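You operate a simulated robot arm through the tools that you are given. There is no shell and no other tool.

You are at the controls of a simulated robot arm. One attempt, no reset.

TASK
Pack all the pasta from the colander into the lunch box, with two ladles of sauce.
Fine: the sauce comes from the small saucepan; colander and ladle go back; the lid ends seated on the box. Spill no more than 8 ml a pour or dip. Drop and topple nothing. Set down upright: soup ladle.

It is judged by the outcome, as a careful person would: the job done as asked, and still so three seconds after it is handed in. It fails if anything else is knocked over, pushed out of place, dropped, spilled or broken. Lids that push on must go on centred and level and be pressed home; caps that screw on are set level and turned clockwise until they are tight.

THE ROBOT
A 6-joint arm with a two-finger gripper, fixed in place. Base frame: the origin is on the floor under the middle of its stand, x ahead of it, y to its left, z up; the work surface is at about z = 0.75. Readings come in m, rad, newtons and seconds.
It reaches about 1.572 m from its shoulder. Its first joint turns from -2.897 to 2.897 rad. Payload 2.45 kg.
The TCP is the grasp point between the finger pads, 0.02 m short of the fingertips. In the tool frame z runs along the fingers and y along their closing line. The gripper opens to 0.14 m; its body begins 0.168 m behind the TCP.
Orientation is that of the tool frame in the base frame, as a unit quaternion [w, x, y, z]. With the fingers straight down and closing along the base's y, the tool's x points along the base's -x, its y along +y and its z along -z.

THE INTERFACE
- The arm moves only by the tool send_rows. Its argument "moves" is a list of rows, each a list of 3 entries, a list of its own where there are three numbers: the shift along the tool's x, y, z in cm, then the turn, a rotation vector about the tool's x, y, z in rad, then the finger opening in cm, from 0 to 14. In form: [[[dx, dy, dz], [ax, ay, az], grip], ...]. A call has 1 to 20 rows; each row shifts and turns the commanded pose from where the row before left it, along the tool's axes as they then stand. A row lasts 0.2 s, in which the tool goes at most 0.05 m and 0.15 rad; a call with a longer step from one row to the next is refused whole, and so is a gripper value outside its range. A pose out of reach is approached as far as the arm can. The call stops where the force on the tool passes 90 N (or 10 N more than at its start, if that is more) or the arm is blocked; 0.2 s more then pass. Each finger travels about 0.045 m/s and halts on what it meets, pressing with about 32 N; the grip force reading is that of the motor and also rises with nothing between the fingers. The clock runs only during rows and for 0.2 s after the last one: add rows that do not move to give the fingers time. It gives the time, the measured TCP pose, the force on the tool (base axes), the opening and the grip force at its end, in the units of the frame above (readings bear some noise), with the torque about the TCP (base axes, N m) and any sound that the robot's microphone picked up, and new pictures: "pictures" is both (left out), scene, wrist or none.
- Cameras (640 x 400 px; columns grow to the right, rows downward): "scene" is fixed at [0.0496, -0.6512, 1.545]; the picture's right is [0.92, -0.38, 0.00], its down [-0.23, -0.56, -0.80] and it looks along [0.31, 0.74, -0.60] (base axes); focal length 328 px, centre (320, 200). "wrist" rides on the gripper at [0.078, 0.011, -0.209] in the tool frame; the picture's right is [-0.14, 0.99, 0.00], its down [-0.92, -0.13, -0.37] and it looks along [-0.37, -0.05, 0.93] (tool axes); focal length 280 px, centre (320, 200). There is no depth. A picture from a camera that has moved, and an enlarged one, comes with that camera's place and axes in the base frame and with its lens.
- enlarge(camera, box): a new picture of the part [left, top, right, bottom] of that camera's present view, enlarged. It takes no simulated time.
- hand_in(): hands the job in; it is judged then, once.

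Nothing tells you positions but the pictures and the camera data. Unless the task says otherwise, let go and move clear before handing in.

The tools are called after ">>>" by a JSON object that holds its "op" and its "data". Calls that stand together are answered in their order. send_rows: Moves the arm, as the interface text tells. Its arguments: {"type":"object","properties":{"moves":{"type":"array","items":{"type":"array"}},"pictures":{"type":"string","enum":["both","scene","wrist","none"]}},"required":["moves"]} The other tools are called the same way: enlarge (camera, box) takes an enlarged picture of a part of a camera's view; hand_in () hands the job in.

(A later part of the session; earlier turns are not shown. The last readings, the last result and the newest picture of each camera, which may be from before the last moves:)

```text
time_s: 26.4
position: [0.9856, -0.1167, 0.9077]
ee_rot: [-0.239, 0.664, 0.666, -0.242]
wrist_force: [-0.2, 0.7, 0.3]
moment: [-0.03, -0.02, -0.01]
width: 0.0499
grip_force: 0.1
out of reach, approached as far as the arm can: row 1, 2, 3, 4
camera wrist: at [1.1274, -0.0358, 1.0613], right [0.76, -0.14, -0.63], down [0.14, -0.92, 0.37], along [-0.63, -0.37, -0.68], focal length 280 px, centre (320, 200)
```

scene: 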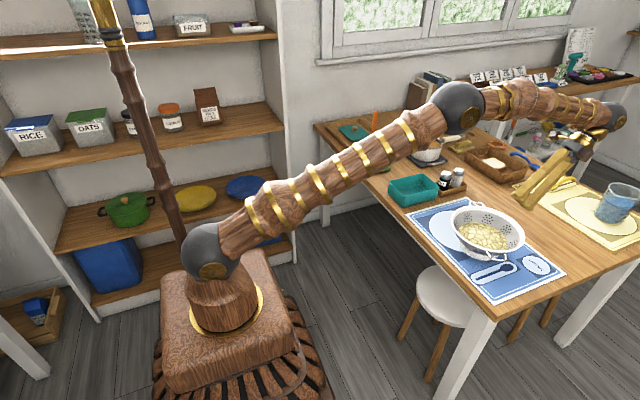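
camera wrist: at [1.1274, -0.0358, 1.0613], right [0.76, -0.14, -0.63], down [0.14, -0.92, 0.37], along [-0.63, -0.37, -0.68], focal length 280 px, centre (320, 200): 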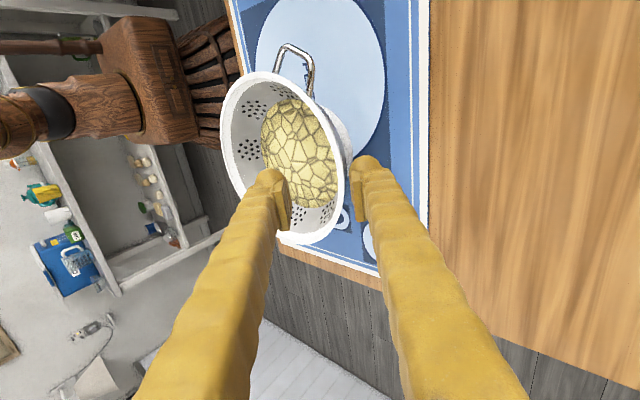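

The TCP is at (0.986, -0.117, 0.908), and the limit eases as the hand goes lower. I go down about 3 cm onto the approach line so the fingers straddle the rim.

>>> {"op": "send_rows", "data": {"moves": [[[-0.12, 1.08, 1.1], [0, 0, 0], 5], [[-0.12, 1.07, 1.1], [0, 0, 0], 5], [[0, 0, 0], [0, 0, 0], 5]], "pictures": "both"}}

>>> {"op": "enlarge", "data": {"camera": "wrist", "box": [220, 110, 412, 230]}}

>>> {"op": "enlarge", "data": {"camera": "scene", "box": [430, 150, 590, 250]}}

```text
time_s: 27.2
position: [0.9887, -0.1182, 0.8766]
ee_rot: [-0.242, 0.664, 0.665, -0.243]
wrist_force: [-0.3, 1.3, 0.7]
moment: [-0.03, -0.02, 0.0]
width: 0.05
grip_force: 0.0
camera wrist: at [1.1306, -0.0381, 1.0299], right [0.76, -0.14, -0.64], down [0.14, -0.92, 0.37], along [-0.64, -0.37, -0.68], focal length 280 px, centre (320, 200)
```

scene: 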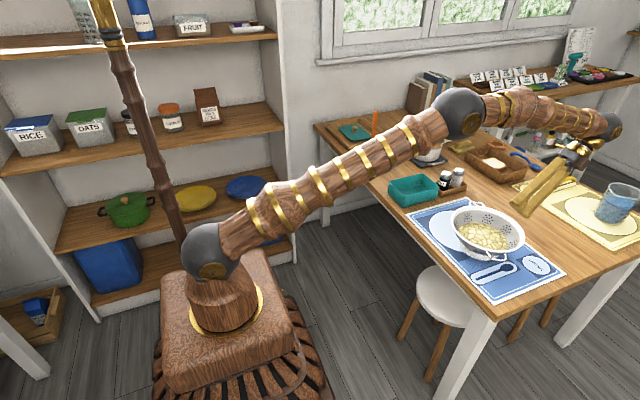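
wrist: 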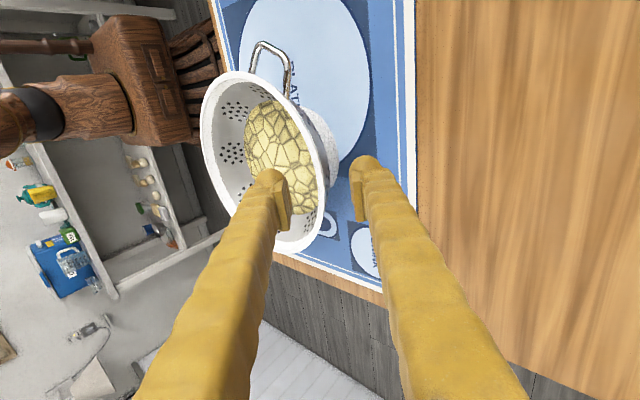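

```text
3.33 times, centred on (316, 170) of wrist
camera zoom: at [1.1306, -0.0381, 1.0299], right [0.76, -0.14, -0.64], down [0.14, -0.92, 0.37], along [-0.64, -0.37, -0.68], focal length 935 px, centre (333, 300)
```

zoom: 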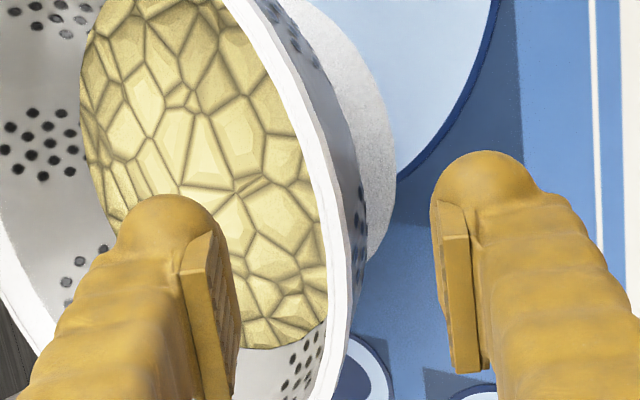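

```text
4.00 times, centred on (510, 200) of scene
camera zoom: at [0.0496, -0.6512, 1.545], right [0.92, -0.38, 0.0], down [-0.23, -0.56, -0.8], along [0.31, 0.74, -0.6], focal length 1312 px, centre (-440, 200)
```

zoom: 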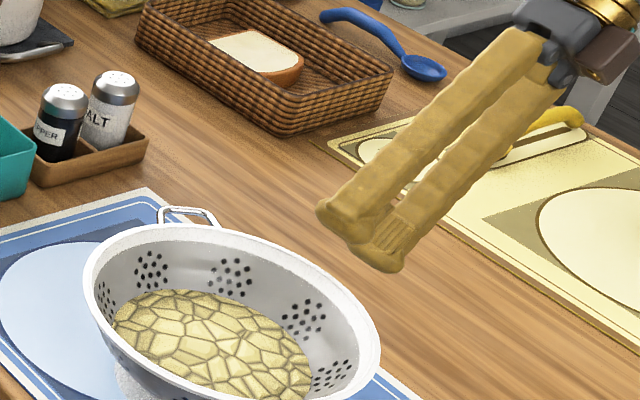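

The rim lies midway between the fingers. I advance 3 cm along the fingers and check again.

>>> {"op": "send_rows", "data": {"moves": [[[0, 0, 1.5], [0, 0, 0], 5], [[0, 0, 1.5], [0, 0, 0], 5], [[0, 0, 0], [0, 0, 0], 5]], "pictures": "wrist"}}

>>> {"op": "enlarge", "data": {"camera": "wrist", "box": [220, 110, 412, 230]}}

>>> {"op": "enlarge", "data": {"camera": "scene", "box": [470, 180, 566, 240]}}

```text
time_s: 28.0
position: [0.9689, -0.1193, 0.8533]
ee_rot: [-0.241, 0.663, 0.665, -0.244]
wrist_force: [0.1, -0.2, 0.6]
moment: [-0.02, 0.03, 0.04]
width: 0.0499
grip_force: 0.0
camera wrist: at [1.1117, -0.0376, 1.0065], right [0.76, -0.14, -0.64], down [0.14, -0.92, 0.37], along [-0.64, -0.37, -0.68], focal length 280 px, centre (320, 200)
```

wrist: 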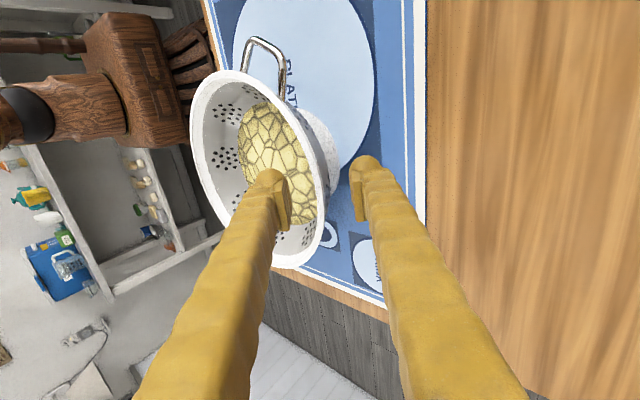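

```text
3.33 times, centred on (316, 170) of wrist
camera zoom: at [1.1117, -0.0376, 1.0065], right [0.76, -0.14, -0.64], down [0.14, -0.92, 0.37], along [-0.64, -0.37, -0.68], focal length 935 px, centre (333, 300)
```

zoom: 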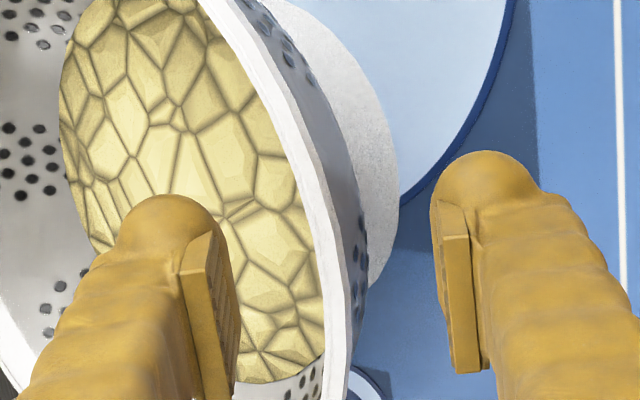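

```text
6.67 times, centred on (518, 210) of scene
camera zoom: at [0.0496, -0.6512, 1.545], right [0.92, -0.38, 0.0], down [-0.23, -0.56, -0.8], along [0.31, 0.74, -0.6], focal length 2187 px, centre (-1000, 133)
```

zoom: 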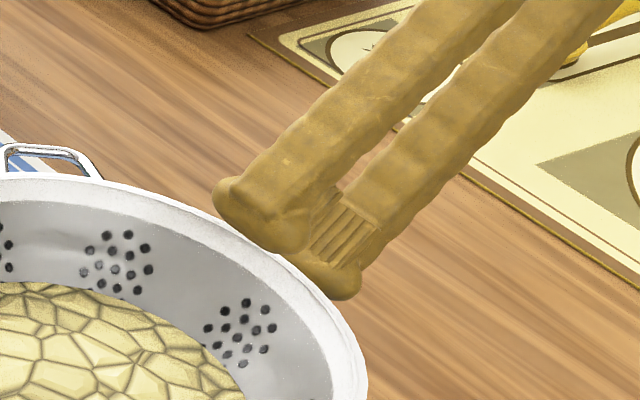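

Still clear on both sides. I advance the last 3 cm.

>>> {"op": "send_rows", "data": {"moves": [[[0, 0, 1], [0, 0, 0], 5], [[0, 0, 1], [0, 0, 0], 5], [[0, 0, 1], [0, 0, 0], 5], [[0, 0, 0], [0, 0, 0], 5]], "pictures": "wrist"}}

>>> {"op": "enlarge", "data": {"camera": "wrist", "box": [220, 110, 412, 230]}}

>>> {"op": "enlarge", "data": {"camera": "scene", "box": [470, 180, 566, 240]}}

```text
time_s: 29.0
position: [0.9504, -0.1176, 0.8315]
ee_rot: [-0.242, 0.664, 0.664, -0.244]
wrist_force: [0.6, 0.1, 1.2]
moment: [-0.01, 0.01, -0.02]
width: 0.0497
grip_force: 0.0
camera wrist: at [1.0927, -0.0374, 0.9837], right [0.76, -0.14, -0.64], down [0.14, -0.92, 0.37], along [-0.64, -0.37, -0.68], focal length 280 px, centre (320, 200)
```

wrist: 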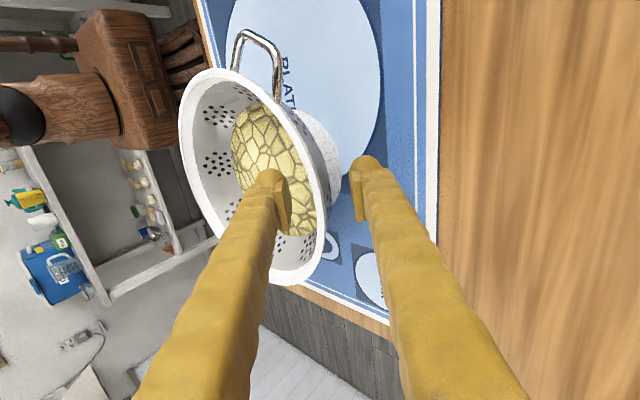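

```text
3.33 times, centred on (316, 170) of wrist
camera zoom: at [1.0927, -0.0374, 0.9837], right [0.76, -0.14, -0.64], down [0.14, -0.92, 0.37], along [-0.64, -0.37, -0.68], focal length 935 px, centre (333, 300)
```

zoom: 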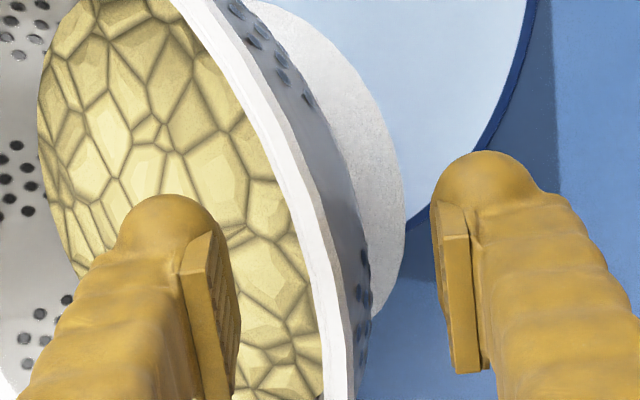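

```text
6.67 times, centred on (518, 210) of scene
camera zoom: at [0.0496, -0.6512, 1.545], right [0.92, -0.38, 0.0], down [-0.23, -0.56, -0.8], along [0.31, 0.74, -0.6], focal length 2187 px, centre (-1000, 133)
```

zoom: 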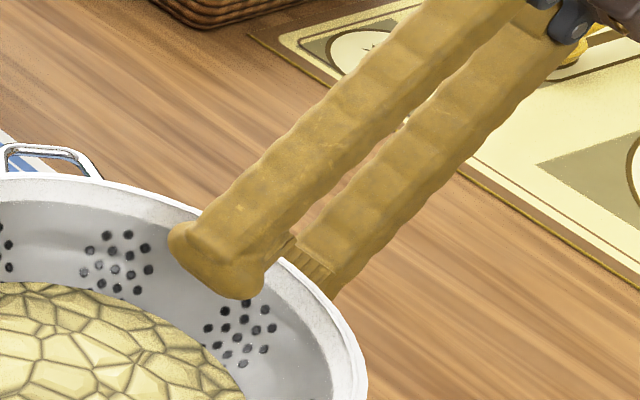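

The rim is centred between the pads with the inner fingertip above the pasta. Now I close gradually.

>>> {"op": "send_rows", "data": {"moves": [[[0, 0, 0], [0, 0, 0], 4], [[0, 0, 0], [0, 0, 0], 3], [[0, 0, 0], [0, 0, 0], 2.2], [[0, 0, 0], [0, 0, 0], 1.6]], "pictures": "wrist"}}

>>> {"op": "enlarge", "data": {"camera": "wrist", "box": [220, 110, 412, 230]}}

>>> {"op": "enlarge", "data": {"camera": "scene", "box": [470, 180, 566, 240]}}

```text
time_s: 30.0
position: [0.9504, -0.1185, 0.8312]
ee_rot: [-0.242, 0.664, 0.665, -0.243]
wrist_force: [0.0, 0.4, 0.0]
moment: [-0.03, 0.01, -0.01]
width: 0.0162
grip_force: 0.1
camera wrist: at [1.0928, -0.0374, 0.9836], right [0.76, -0.14, -0.64], down [0.14, -0.92, 0.37], along [-0.64, -0.37, -0.68], focal length 280 px, centre (320, 200)
```

wrist: 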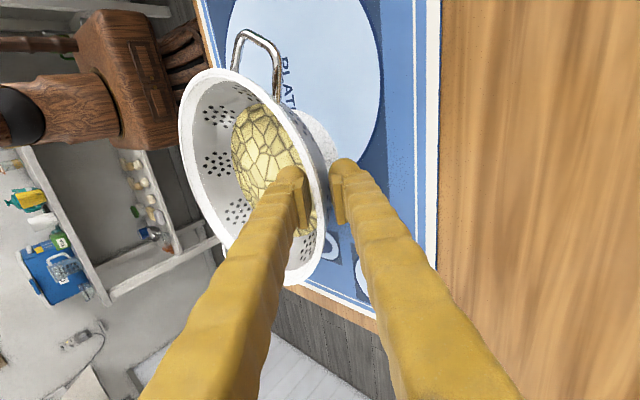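

```text
3.33 times, centred on (316, 170) of wrist
camera zoom: at [1.0928, -0.0374, 0.9836], right [0.76, -0.14, -0.64], down [0.14, -0.92, 0.37], along [-0.64, -0.37, -0.68], focal length 935 px, centre (333, 300)
```

zoom: 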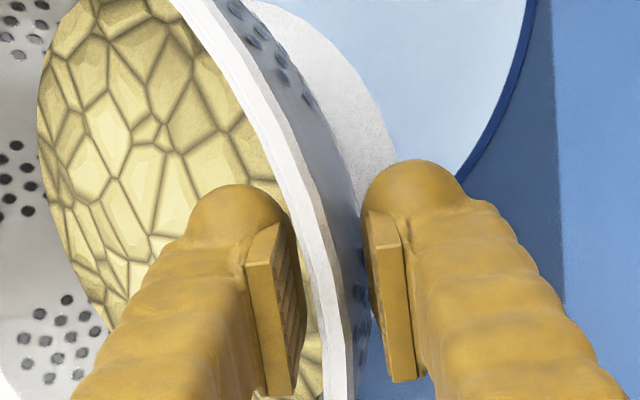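

```text
6.67 times, centred on (518, 210) of scene
camera zoom: at [0.0496, -0.6512, 1.545], right [0.92, -0.38, 0.0], down [-0.23, -0.56, -0.8], along [0.31, 0.74, -0.6], focal length 2187 px, centre (-1000, 133)
```

zoom: 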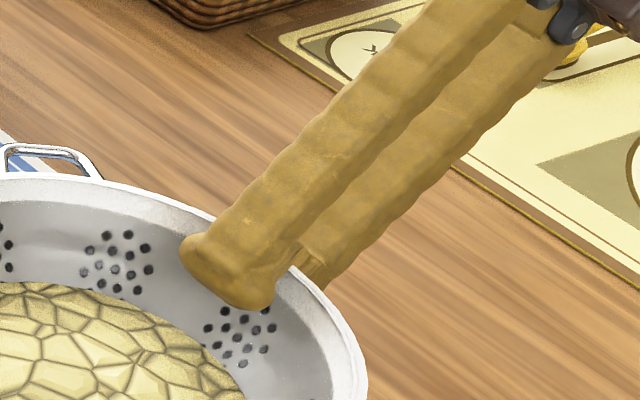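

No contact yet at 16 mm. I keep closing in small steps.

>>> {"op": "send_rows", "data": {"moves": [[[0, 0, 0], [0, 0, 0], 1.3], [[0, 0, 0], [0, 0, 0], 1.1]], "pictures": "none"}}

>>> {"op": "send_rows", "data": {"moves": [[[0, 0, 0], [0, 0, 0], 0.9], [[0, 0, 0], [0, 0, 0], 0.7]], "pictures": "none"}}

>>> {"op": "enlarge", "data": {"camera": "wrist", "box": [220, 110, 412, 230]}}

```text
time_s: 30.6
position: [0.9496, -0.1171, 0.8306]
ee_rot: [-0.242, 0.663, 0.665, -0.243]
wrist_force: [-2.7, -0.7, 1.9]
moment: [0.03, 0.0, 0.01]
width: 0.0127
grip_force: 0.7
```

```text
time_s: 31.2
position: [0.9502, -0.1183, 0.831]
ee_rot: [-0.241, 0.664, 0.665, -0.243]
wrist_force: [-1.4, -0.7, 3.5]
moment: [0.04, 0.0, -0.02]
width: 0.0096
grip_force: 1.7
```

```text
3.33 times, centred on (316, 170) of wrist
camera zoom: at [1.0927, -0.0374, 0.9837], right [0.76, -0.14, -0.64], down [0.14, -0.92, 0.37], along [-0.64, -0.37, -0.68], focal length 935 px, centre (333, 300)
```

zoom: 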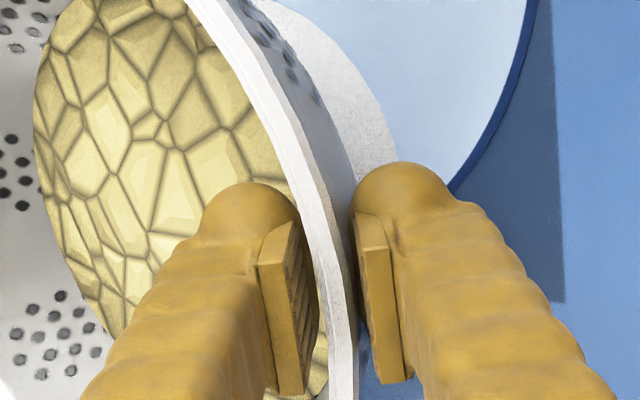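

>>> {"op": "send_rows", "data": {"moves": [[[0, 0, 0], [0, 0, 0], 0.5], [[0, 0, 0], [0, 0, 0], 0.2], [[0, 0, 0], [0, 0, 0], 0], [[0, 0, 0], [0, 0, 0], 0]], "pictures": "both"}}

>>> {"op": "enlarge", "data": {"camera": "wrist", "box": [220, 110, 412, 230]}}

>>> {"op": "enlarge", "data": {"camera": "scene", "box": [430, 190, 542, 260]}}

```text
time_s: 32.2
position: [0.9498, -0.1183, 0.8307]
ee_rot: [-0.242, 0.663, 0.665, -0.243]
wrist_force: [-1.3, 3.8, 5.0]
moment: [0.54, 0.0, -0.07]
width: 0.0059
grip_force: 31.2
camera wrist: at [1.0928, -0.0372, 0.9838], right [0.76, -0.14, -0.64], down [0.14, -0.92, 0.37], along [-0.64, -0.37, -0.68], focal length 280 px, centre (320, 200)
```

scene: 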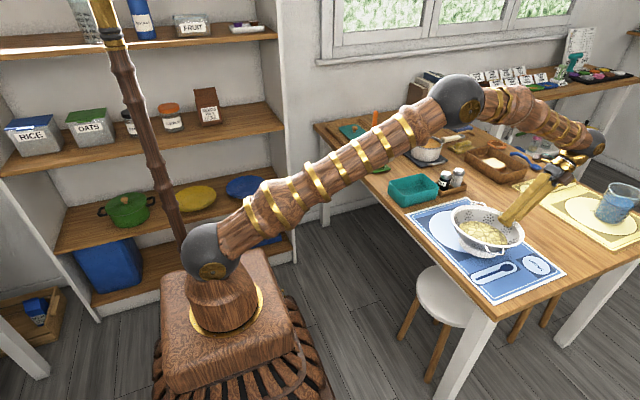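
wrist: 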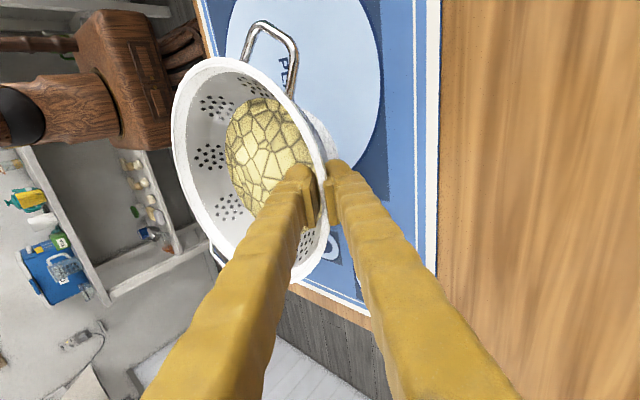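

```text
3.33 times, centred on (316, 170) of wrist
camera zoom: at [1.0928, -0.0372, 0.9838], right [0.76, -0.14, -0.64], down [0.14, -0.92, 0.37], along [-0.64, -0.37, -0.68], focal length 935 px, centre (333, 300)
```

zoom: 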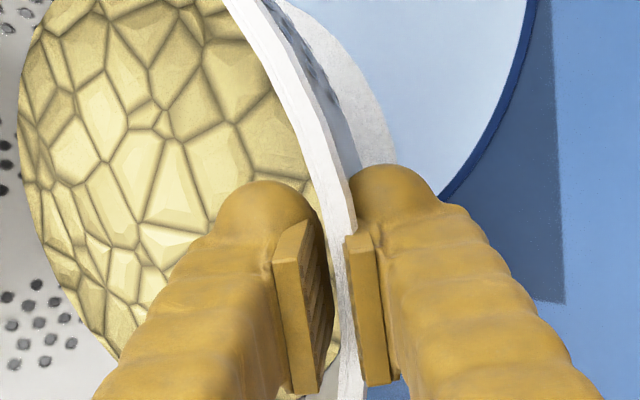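

```text
5.71 times, centred on (486, 225) of scene
camera zoom: at [0.0496, -0.6512, 1.545], right [0.92, -0.38, 0.0], down [-0.23, -0.56, -0.8], along [0.31, 0.74, -0.6], focal length 1875 px, centre (-629, 57)
```

zoom: 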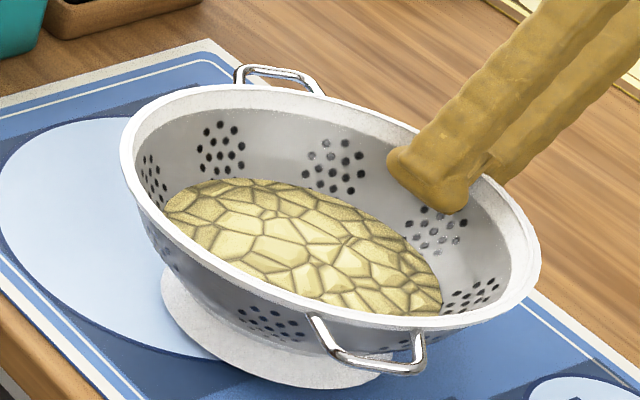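

The pads hold the wall with 31 N at 6 mm, and the colander shifted only about 3° when gripped. Now a slow 1.5 cm test lift straight up.

>>> {"op": "send_rows", "data": {"moves": [[[0, -0.322, -0.383], [0, 0, 0], 0], [[0, -0.322, -0.383], [0, 0, 0], 0], [[0, -0.322, -0.383], [0, 0, 0], 0], [[0, 0, 0], [0, 0, 0], 0]], "pictures": "both"}}

>>> {"op": "enlarge", "data": {"camera": "wrist", "box": [140, 30, 396, 190]}}

>>> {"op": "enlarge", "data": {"camera": "scene", "box": [430, 190, 542, 260]}}

```text
time_s: 33.2
position: [0.9495, -0.1181, 0.8453]
ee_rot: [-0.242, 0.663, 0.666, -0.243]
wrist_force: [0.8, -0.3, -4.6]
moment: [0.0, -0.44, 0.01]
width: 0.0061
grip_force: 31.7
camera wrist: at [1.0922, -0.0374, 0.9984], right [0.76, -0.14, -0.64], down [0.14, -0.92, 0.37], along [-0.64, -0.37, -0.68], focal length 280 px, centre (320, 200)
```

scene: 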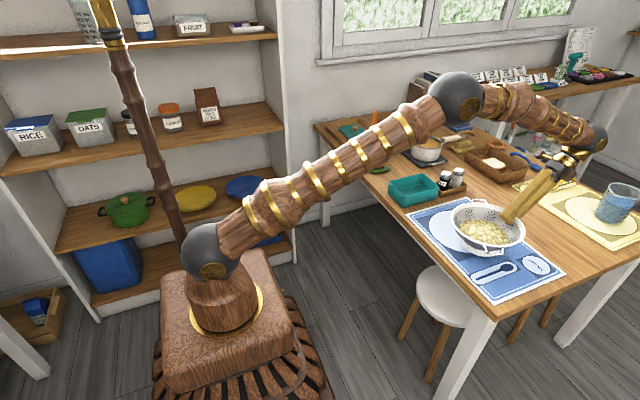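
wrist: 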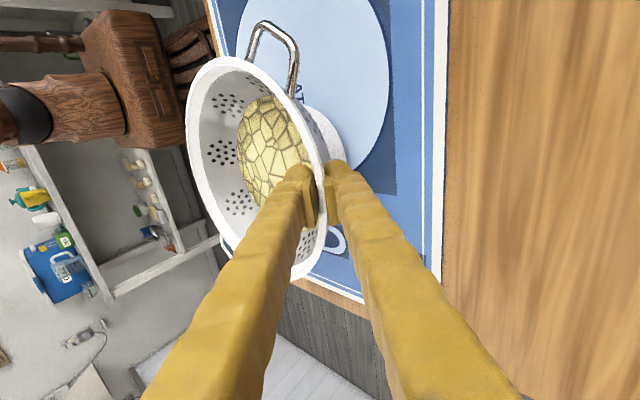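

```text
2.50 times, centred on (268, 110) of wrist
camera zoom: at [1.0922, -0.0374, 0.9984], right [0.76, -0.14, -0.64], down [0.14, -0.92, 0.37], along [-0.64, -0.37, -0.68], focal length 701 px, centre (450, 425)
```

zoom: 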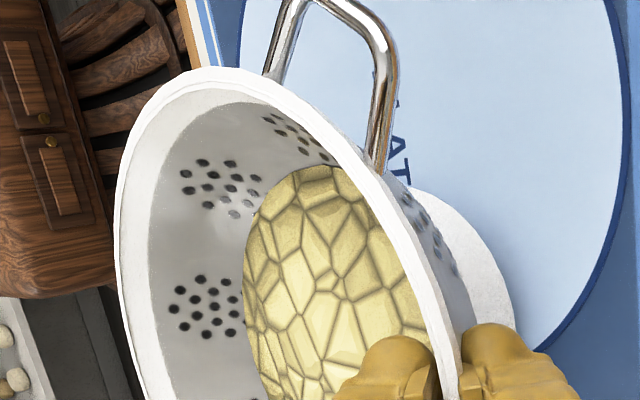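

```text
5.71 times, centred on (486, 225) of scene
camera zoom: at [0.0496, -0.6512, 1.545], right [0.92, -0.38, 0.0], down [-0.23, -0.56, -0.8], along [0.31, 0.74, -0.6], focal length 1875 px, centre (-629, 57)
```

zoom: 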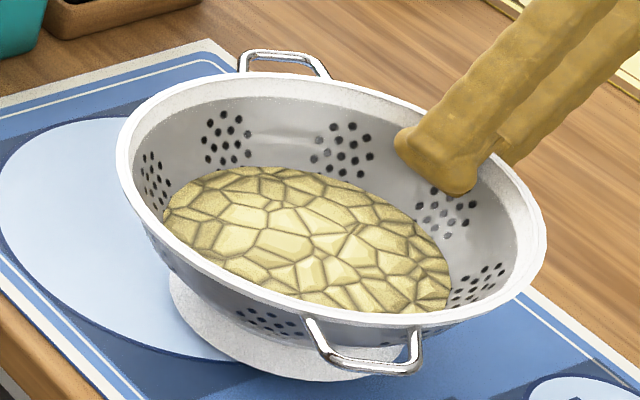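

The lift works: about 4.6 N hangs on the tool with a steady grip, and the colander stays near level. I lift higher, drawing slightly toward the robot to stay in reach.

>>> {"op": "send_rows", "data": {"moves": [[[0, -1.18, -1.404], [0, 0, 0], 0], [[0, -1.18, -1.404], [0, 0, 0], 0], [[0, -1.18, -1.404], [0, 0, 0], 0], [[0, -2.31, -0.672], [0, 0, 0], 0], [[0, -2.31, -0.672], [0, 0, 0], 0], [[0, -2.31, -0.672], [0, 0, 0], 0], [[0, -2.31, -0.672], [0, 0, 0], 0], [[0, -2.31, -0.672], [0, 0, 0], 0], [[0, -2.31, -0.672], [0, 0, 0], 0], [[0, 0, 0], [0, 0, 0], 0]], "pictures": "both"}}

>>> {"op": "enlarge", "data": {"camera": "scene", "box": [400, 130, 560, 230]}}

```text
time_s: 35.4
position: [0.8676, -0.1185, 1.0199]
ee_rot: [-0.241, 0.663, 0.665, -0.243]
wrist_force: [-0.1, -0.5, -4.5]
moment: [0.0, -0.43, 0.02]
width: 0.0062
grip_force: 31.6
camera wrist: at [1.0112, -0.0383, 1.1733], right [0.76, -0.14, -0.64], down [0.14, -0.92, 0.37], along [-0.64, -0.37, -0.68], focal length 280 px, centre (320, 200)
```

scene: 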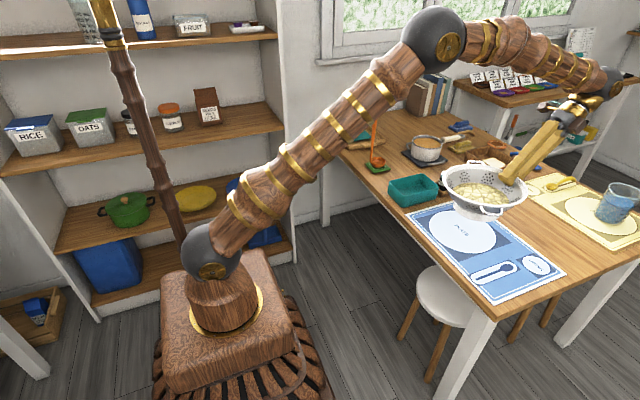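
wrist: 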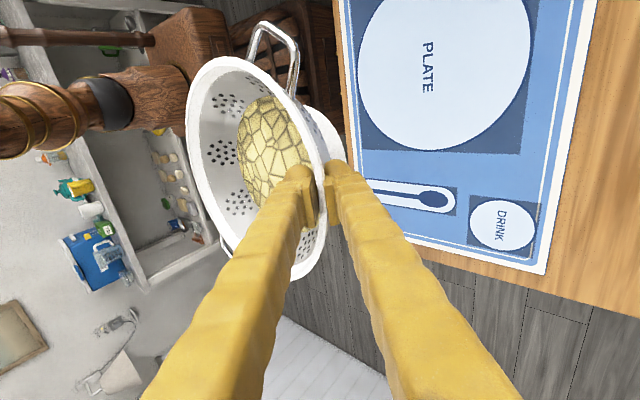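

```text
4.00 times, centred on (480, 180) of scene
camera zoom: at [0.0496, -0.6512, 1.545], right [0.92, -0.38, 0.0], down [-0.23, -0.56, -0.8], along [0.31, 0.74, -0.6], focal length 1312 px, centre (-320, 280)
```

zoom: 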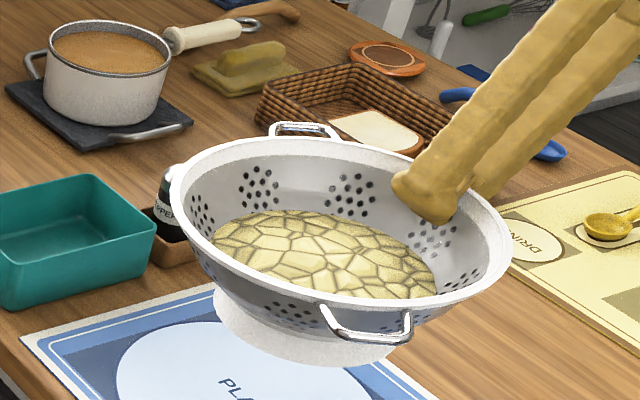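

It is steady at z=1.02 with 4.5 N. Now I yaw the hand and colander 55° counter-clockwise in place so the later pour keeps clear of the wrist's awkward alignment.

>>> {"op": "send_rows", "data": {"moves": [[[0, 0, 0], [0, -0.0387, -0.046], 0], [[0, 0, 0], [0, -0.0709, -0.0843], 0], [[0, 0, 0], [0, -0.0774, -0.0919], 0], [[0, 0, 0], [0, -0.0774, -0.0919], 0], [[0, 0, 0], [0, -0.0774, -0.0919], 0], [[0, 0, 0], [0, -0.0774, -0.0919], 0], [[0, 0, 0], [0, -0.0774, -0.0919], 0], [[0, 0, 0], [0, -0.0774, -0.0919], 0], [[0, 0, 0], [0, -0.0451, -0.0536], 0], [[0, 0, 0], [0, 0, 0], 0]], "pictures": "both"}}

```text
time_s: 37.6
position: [0.868, -0.1187, 1.0187]
ee_rot: [-0.103, 0.28, 0.896, -0.329]
wrist_force: [0.2, 0.1, -5.5]
moment: [0.35, -0.27, 0.0]
width: 0.0061
grip_force: 31.8
camera wrist: at [0.886, 0.0463, 1.1731], right [0.54, 0.54, -0.64], down [0.84, -0.41, 0.36], along [-0.06, -0.73, -0.68], focal length 280 px, centre (320, 200)
```

scene: 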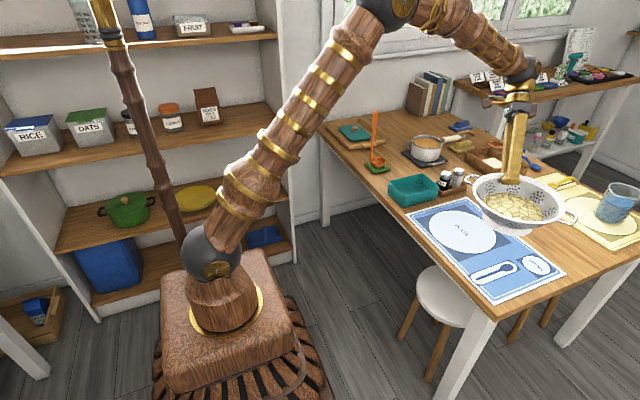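
wrist: 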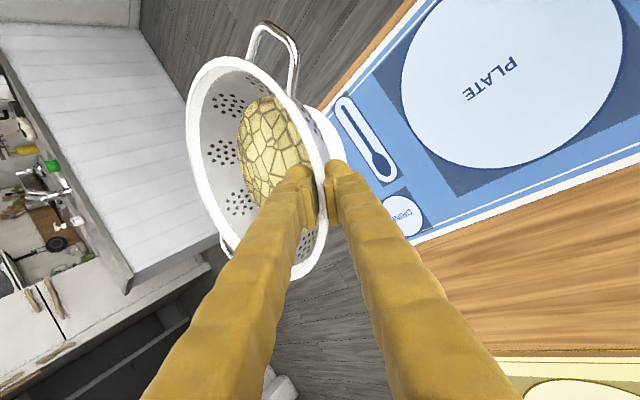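

The yaw is done and the colander is steady. Now I translate toward the box (+y), staying high.

>>> {"op": "send_rows", "data": {"moves": [[[0.85, 0.92, -0.83], [0, 0, 0], 0], [[1.692, 1.83, -1.656], [0, 0, 0], 0], [[1.692, 1.83, -1.656], [0, 0, 0], 0], [[1.692, 1.83, -1.656], [0, 0, 0], 0], [[1.692, 1.83, -1.656], [0, 0, 0], 0], [[1.692, 1.83, -1.656], [0, 0, 0], 0], [[1.692, 1.83, -1.656], [0, 0, 0], 0], [[1.692, 1.83, -1.656], [0, 0, 0], 0], [[1.692, 1.83, -1.656], [0, 0, 0], 0], [[1.692, 1.83, -1.656], [0, 0, 0], 0], [[1.692, 1.83, -1.656], [0, 0, 0], 0], [[1.692, 1.83, -1.656], [0, 0, 0], 0], [[1.692, 1.83, -1.656], [0, 0, 0], 0], [[1.692, 1.83, -1.656], [0, 0, 0], 0], [[0.85, 0.92, -0.83], [0, 0, 0], 0], [[0, 0, 0], [0, 0, 0], 0]], "pictures": "both"}}

>>> {"op": "enlarge", "data": {"camera": "scene", "box": [340, 110, 500, 210]}}

```text
time_s: 41.0
position: [0.8706, 0.3014, 1.0306]
ee_rot: [-0.102, 0.28, 0.896, -0.328]
wrist_force: [-0.2, 0.4, -4.0]
moment: [0.33, -0.23, 0.04]
width: 0.0058
grip_force: 31.3
camera wrist: at [0.8887, 0.4651, 1.1843], right [0.54, 0.54, -0.64], down [0.84, -0.41, 0.36], along [-0.06, -0.73, -0.68], focal length 280 px, centre (320, 200)
```

scene: 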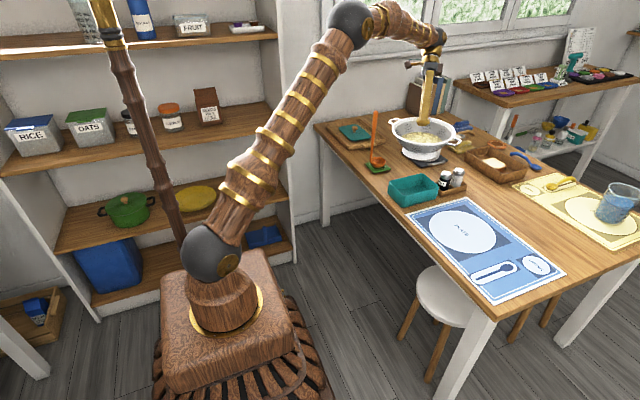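
wrist: 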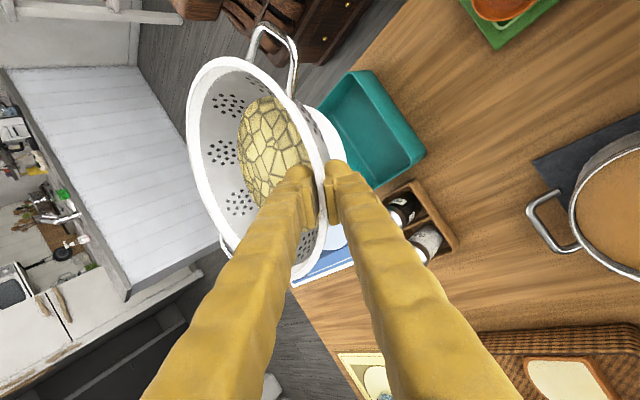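

```text
4.00 times, centred on (420, 160) of scene
camera zoom: at [0.0496, -0.6512, 1.545], right [0.92, -0.38, 0.0], down [-0.23, -0.56, -0.8], along [0.31, 0.74, -0.6], focal length 1312 px, centre (-80, 360)
```

zoom: 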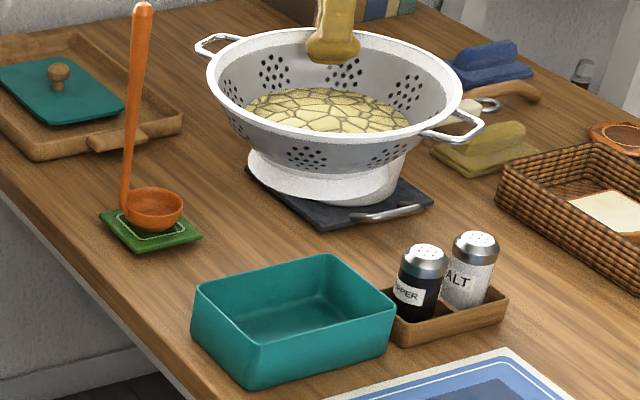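

The colander hangs level beside the box. I shift so its near lip is over the box, then tilt gently to about 24° while bringing the lip to the box centre.

>>> {"op": "send_rows", "data": {"moves": [[[-0.64, 2.28, -1.24], [0, 0, 0], 0], [[-0.63, 2.29, -1.24], [0, 0, 0], 0], [[-0.278, 0.814, -0.866], [-0.0698, 0, 0], 0], [[-0.278, 0.792, -0.748], [-0.0698, 0, 0], 0], [[-0.278, 0.762, -0.629], [-0.0698, 0, 0], 0], [[0, 0, 0], [0, 0, 0], 0]], "pictures": "both"}}

>>> {"op": "enlarge", "data": {"camera": "scene", "box": [340, 100, 500, 200]}}

```text
time_s: 42.4
position: [0.9353, 0.3563, 1.0265]
ee_rot: [-0.072, 0.29, 0.926, -0.232]
wrist_force: [1.1, 0.1, -5.4]
moment: [0.31, -0.21, 0.01]
width: 0.006
grip_force: 31.4
camera wrist: at [0.9329, 0.4923, 1.2058], right [0.61, 0.64, -0.47], down [0.79, -0.48, 0.39], along [0.02, -0.6, -0.8], focal length 280 px, centre (320, 200)
```

scene: 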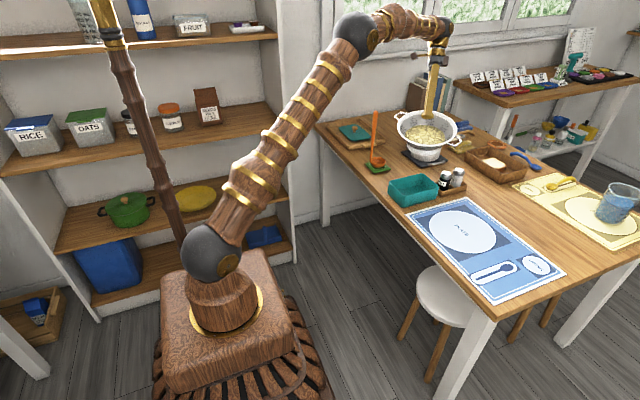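
wrist: 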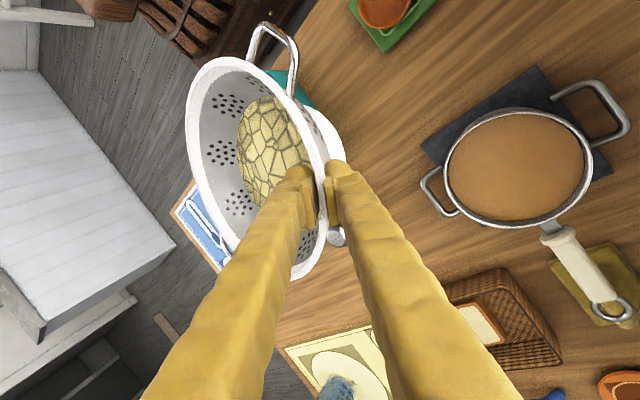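

```text
4.00 times, centred on (420, 150) of scene
camera zoom: at [0.0496, -0.6512, 1.545], right [0.92, -0.38, 0.0], down [-0.23, -0.56, -0.8], along [0.31, 0.74, -0.6], focal length 1312 px, centre (-80, 400)
```

zoom: 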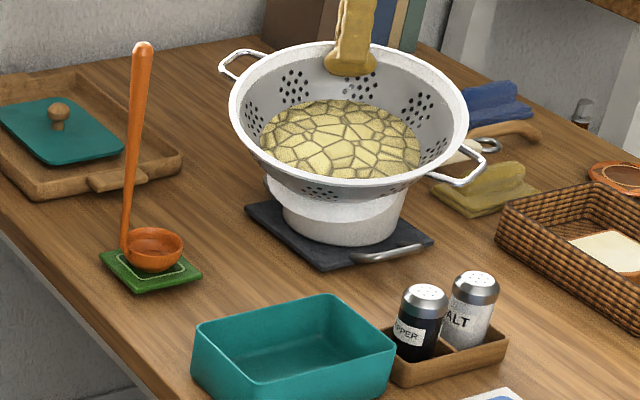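

On track: tilt 12°, lip over the box, and nothing flowing yet. I continue to about 24° with the lip at the box.

>>> {"op": "send_rows", "data": {"moves": [[[-0.278, 0.721, -0.519], [-0.0698, 0, 0], 0], [[-0.278, 0.681, -0.412], [-0.0698, 0, 0], 0], [[-0.278, 0.615, -0.299], [-0.0698, 0, 0], 0], [[0, 0, 0], [0, 0, 0], 0]], "pictures": "both"}}

>>> {"op": "enlarge", "data": {"camera": "scene", "box": [340, 100, 500, 200]}}

```text
time_s: 43.4
position: [0.955, 0.3727, 1.0291]
ee_rot: [-0.042, 0.296, 0.945, -0.134]
wrist_force: [0.4, -0.4, -4.0]
moment: [0.21, -0.21, 0.02]
width: 0.0061
grip_force: 31.1
camera wrist: at [0.9306, 0.4753, 1.2265], right [0.66, 0.7, -0.27], down [0.74, -0.54, 0.39], along [0.13, -0.46, -0.88], focal length 280 px, centre (320, 200)
```

scene: 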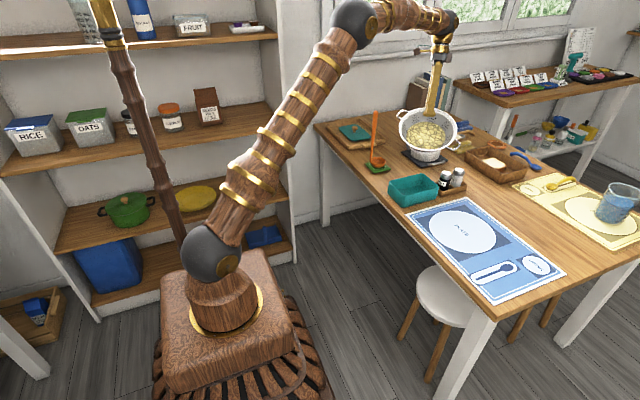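
wrist: 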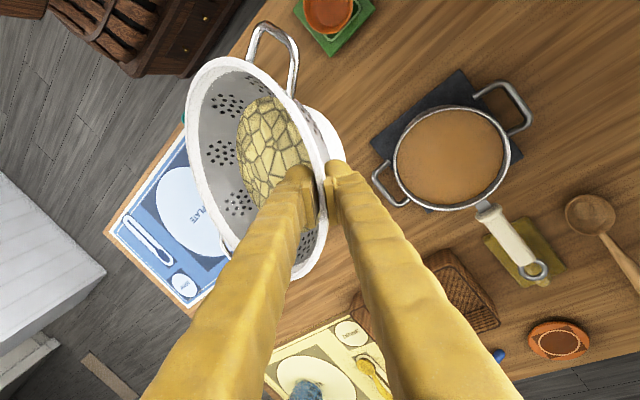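

```text
4.00 times, centred on (420, 150) of scene
camera zoom: at [0.0496, -0.6512, 1.545], right [0.92, -0.38, 0.0], down [-0.23, -0.56, -0.8], along [0.31, 0.74, -0.6], focal length 1312 px, centre (-80, 400)
```

zoom: 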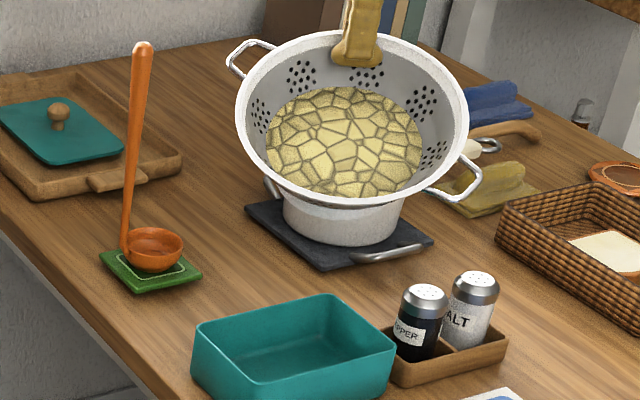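

At 24° nothing flows yet and the lip is over the box at (0.844, 0.213, 0.958). I keep tilting slowly around the lip with pauses.

>>> {"op": "send_rows", "data": {"moves": [[[0, -1.062, -0.621], [-0.1047, 0, 0], 0], [[0, 0, 0], [0, 0, 0], 0], [[0, -1.189, -0.694], [-0.1047, 0, 0], 0], [[0, 0, 0], [0, 0, 0], 0]], "pictures": "both"}}

>>> {"op": "enlarge", "data": {"camera": "scene", "box": [340, 100, 500, 200]}}

```text
time_s: 44.4
position: [0.9462, 0.3562, 1.0453]
ee_rot: [-0.011, 0.299, 0.954, -0.035]
wrist_force: [0.5, 0.9, -4.9]
moment: [0.2, -0.14, 0.01]
width: 0.0059
grip_force: 31.8
camera wrist: at [0.8962, 0.4248, 1.2538], right [0.68, 0.73, -0.07], down [0.7, -0.61, 0.38], along [0.23, -0.3, -0.92], focal length 280 px, centre (320, 200)
```

scene: 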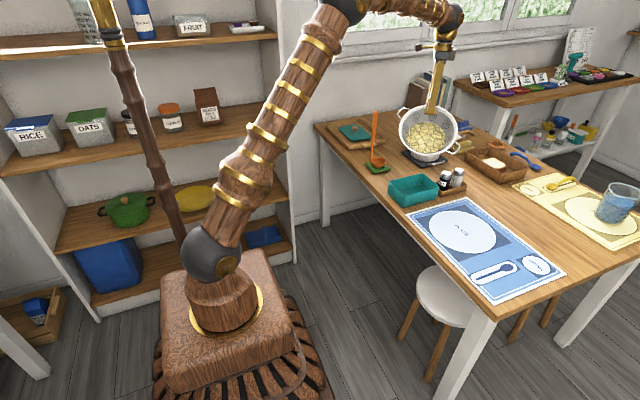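
wrist: 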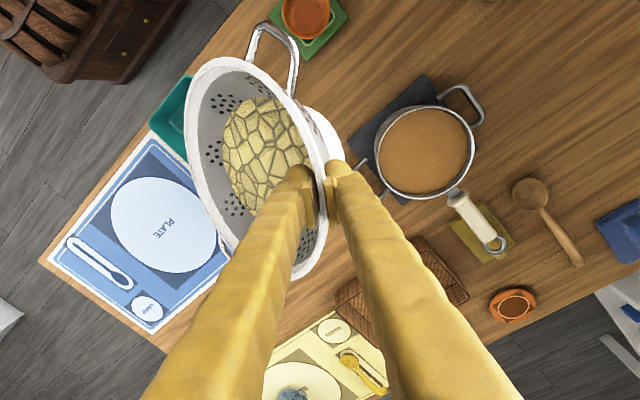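

```text
4.00 times, centred on (420, 150) of scene
camera zoom: at [0.0496, -0.6512, 1.545], right [0.92, -0.38, 0.0], down [-0.23, -0.56, -0.8], along [0.31, 0.74, -0.6], focal length 1312 px, centre (-80, 400)
```

zoom: 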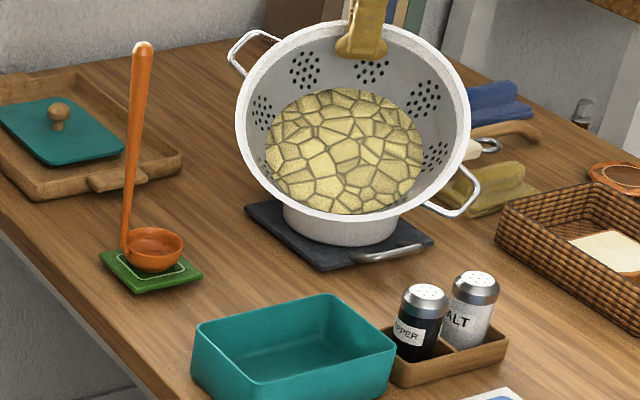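

The pasta has slid toward the lip at 36° but nothing has fallen yet. I continue in small steps with pauses.

>>> {"op": "send_rows", "data": {"moves": [[[0, -0.645, -0.336], [-0.0524, 0, 0], 0], [[0, 0, 0], [0, 0, 0], 0], [[0, -0.645, -0.335], [-0.0523, 0, 0], 0], [[0, 0, 0], [0, 0, 0], 0], [[0, 0, 0], [0, 0, 0], 0]], "pictures": "scene"}}

>>> {"op": "enlarge", "data": {"camera": "scene", "box": [340, 100, 500, 200]}}

```text
time_s: 45.6
position: [0.9385, 0.3475, 1.0537]
ee_rot: [0.005, 0.3, 0.954, 0.016]
wrist_force: [0.1, 0.5, -4.4]
moment: [0.11, -0.08, -0.02]
width: 0.0061
grip_force: 31.5
```

scene: 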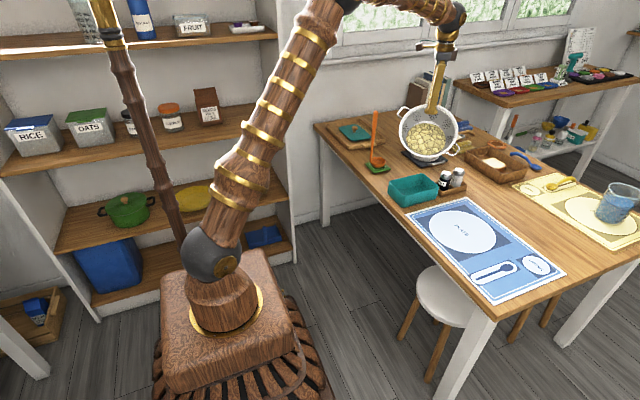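

```text
4.00 times, centred on (420, 150) of scene
camera zoom: at [0.0496, -0.6512, 1.545], right [0.92, -0.38, 0.0], down [-0.23, -0.56, -0.8], along [0.31, 0.74, -0.6], focal length 1312 px, centre (-80, 400)
```

zoom: 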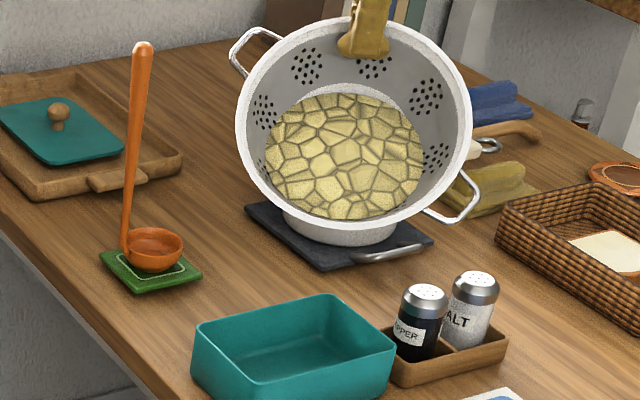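

>>> {"op": "send_rows", "data": {"moves": [[[0, -0.704, -0.34], [-0.0524, 0, 0], 0], [[0, 0, 0], [0, 0, 0], 0], [[0, -0.703, -0.34], [-0.0523, 0, 0], 0], [[0, 0, 0], [0, 0, 0], 0], [[0, 0, 0], [0, 0, 0], 0]], "pictures": "scene"}}

>>> {"op": "enlarge", "data": {"camera": "scene", "box": [340, 100, 500, 200]}}

```text
time_s: 46.8
position: [0.9309, 0.3357, 1.0597]
ee_rot: [0.021, 0.299, 0.952, 0.065]
wrist_force: [-0.4, -0.1, -4.9]
moment: [0.06, -0.06, -0.03]
width: 0.0062
grip_force: 31.8
```

scene: 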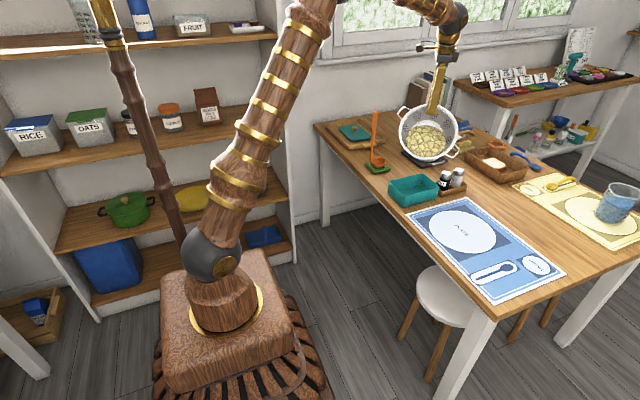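

```text
4.00 times, centred on (420, 150) of scene
camera zoom: at [0.0496, -0.6512, 1.545], right [0.92, -0.38, 0.0], down [-0.23, -0.56, -0.8], along [0.31, 0.74, -0.6], focal length 1312 px, centre (-80, 400)
```

zoom: 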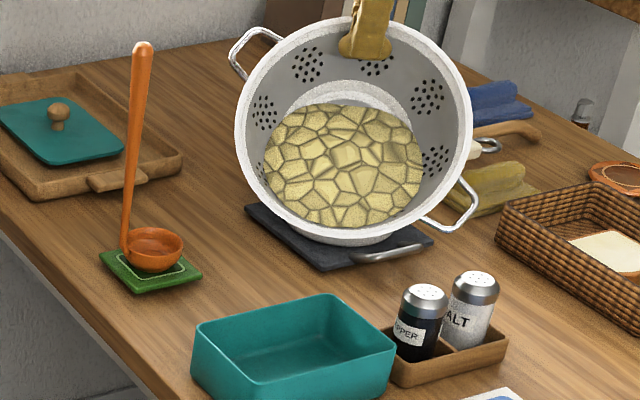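

>>> {"op": "send_rows", "data": {"moves": [[[0, -0.715, -0.595], [-0.0524, 0, 0], 0], [[0, 0, 0], [0, 0, 0], 0], [[0, -0.714, -0.595], [-0.0523, 0, 0], 0], [[0, 0, 0], [0, 0, 0], 0], [[0, 0, 0], [0, 0, 0], 0]], "pictures": "scene"}}

>>> {"op": "enlarge", "data": {"camera": "scene", "box": [340, 100, 500, 200]}}

```text
time_s: 48.0
position: [0.921, 0.3218, 1.0687]
ee_rot: [0.036, 0.297, 0.947, 0.116]
wrist_force: [-0.1, 0.3, -4.0]
moment: [0.06, -0.07, 0.01]
width: 0.006
grip_force: 31.3
```

scene: 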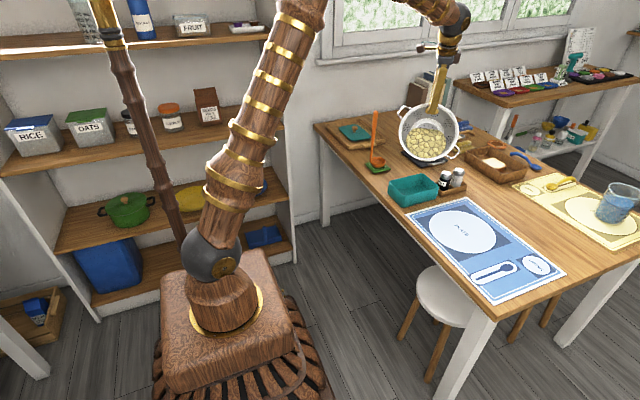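

```text
4.00 times, centred on (420, 150) of scene
camera zoom: at [0.0496, -0.6512, 1.545], right [0.92, -0.38, 0.0], down [-0.23, -0.56, -0.8], along [0.31, 0.74, -0.6], focal length 1312 px, centre (-80, 400)
```

zoom: 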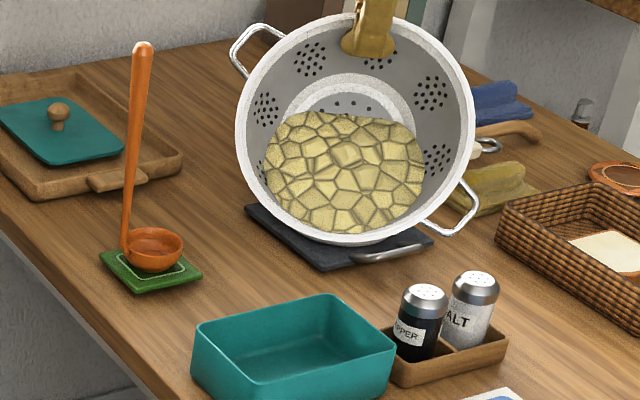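

>>> {"op": "send_rows", "data": {"moves": [[[0, -0.744, -0.593], [-0.0524, 0, 0], 0], [[0, 0, 0], [0, 0, 0], 0], [[0, 0, 0], [0, 0, 0], 0], [[0, -0.744, -0.592], [-0.0523, 0, 0], 0], [[0, 0, 0], [0, 0, 0], 0], [[0, 0, 0], [0, 0, 0], 0]], "pictures": "scene"}}

>>> {"op": "enlarge", "data": {"camera": "scene", "box": [340, 100, 500, 200]}}

```text
time_s: 49.4
position: [0.9125, 0.3061, 1.0766]
ee_rot: [0.052, 0.295, 0.94, 0.164]
wrist_force: [-0.2, -0.2, -3.3]
moment: [0.01, -0.06, 0.0]
width: 0.006
grip_force: 31.1
```

scene: 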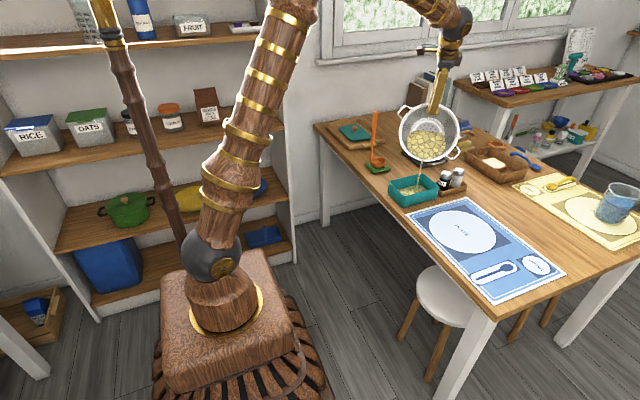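

```text
4.00 times, centred on (420, 150) of scene
camera zoom: at [0.0496, -0.6512, 1.545], right [0.92, -0.38, 0.0], down [-0.23, -0.56, -0.8], along [0.31, 0.74, -0.6], focal length 1312 px, centre (-80, 400)
```

zoom: 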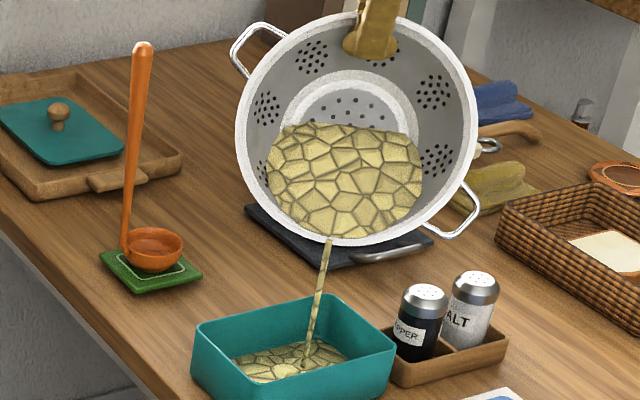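

Pasta is now pouring from the lip into the box. I hold, shifting slightly to centre the stream.

>>> {"op": "send_rows", "data": {"moves": [[[0.4, -0.56, -0.2], [0, 0, 0], 0], [[0.4, -0.56, -0.2], [0, 0, 0], 0], [[0.39, -0.57, -0.2], [0, 0, 0], 0], [[0, 0, 0], [0, 0, 0], 0], [[0, 0, 0], [0, 0, 0], 0], [[0, 0, 0], [0, 0, 0], 0], [[0, 0, 0], [0, 0, 0], 0]], "pictures": "scene"}}

>>> {"op": "enlarge", "data": {"camera": "scene", "box": [340, 100, 500, 200]}}

```text
time_s: 51.0
position: [0.8916, 0.2989, 1.0764]
ee_rot: [0.052, 0.294, 0.94, 0.164]
wrist_force: [0.9, 0.3, -4.5]
moment: [0.03, 0.01, -0.02]
width: 0.0061
grip_force: 31.2
```

scene: 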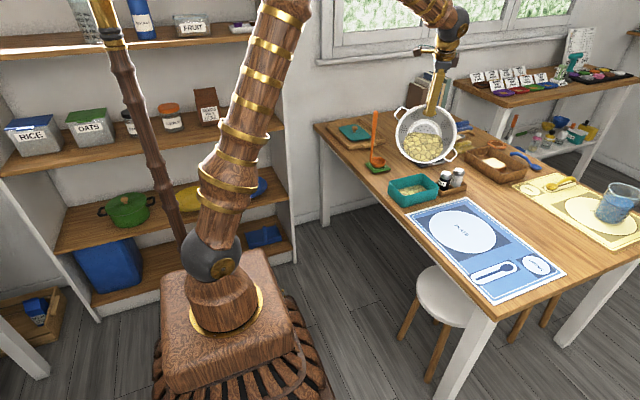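

```text
4.00 times, centred on (420, 150) of scene
camera zoom: at [0.0496, -0.6512, 1.545], right [0.92, -0.38, 0.0], down [-0.23, -0.56, -0.8], along [0.31, 0.74, -0.6], focal length 1312 px, centre (-80, 400)
```

zoom: 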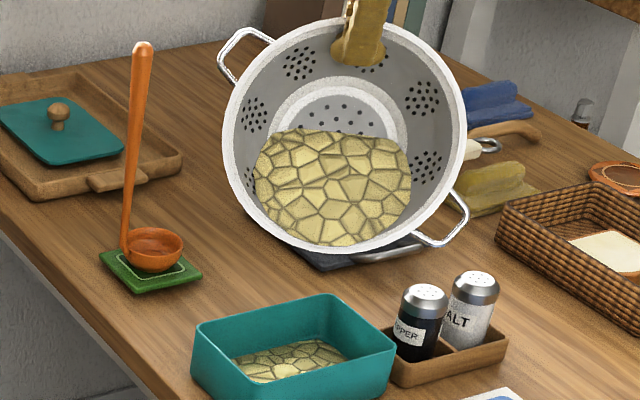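

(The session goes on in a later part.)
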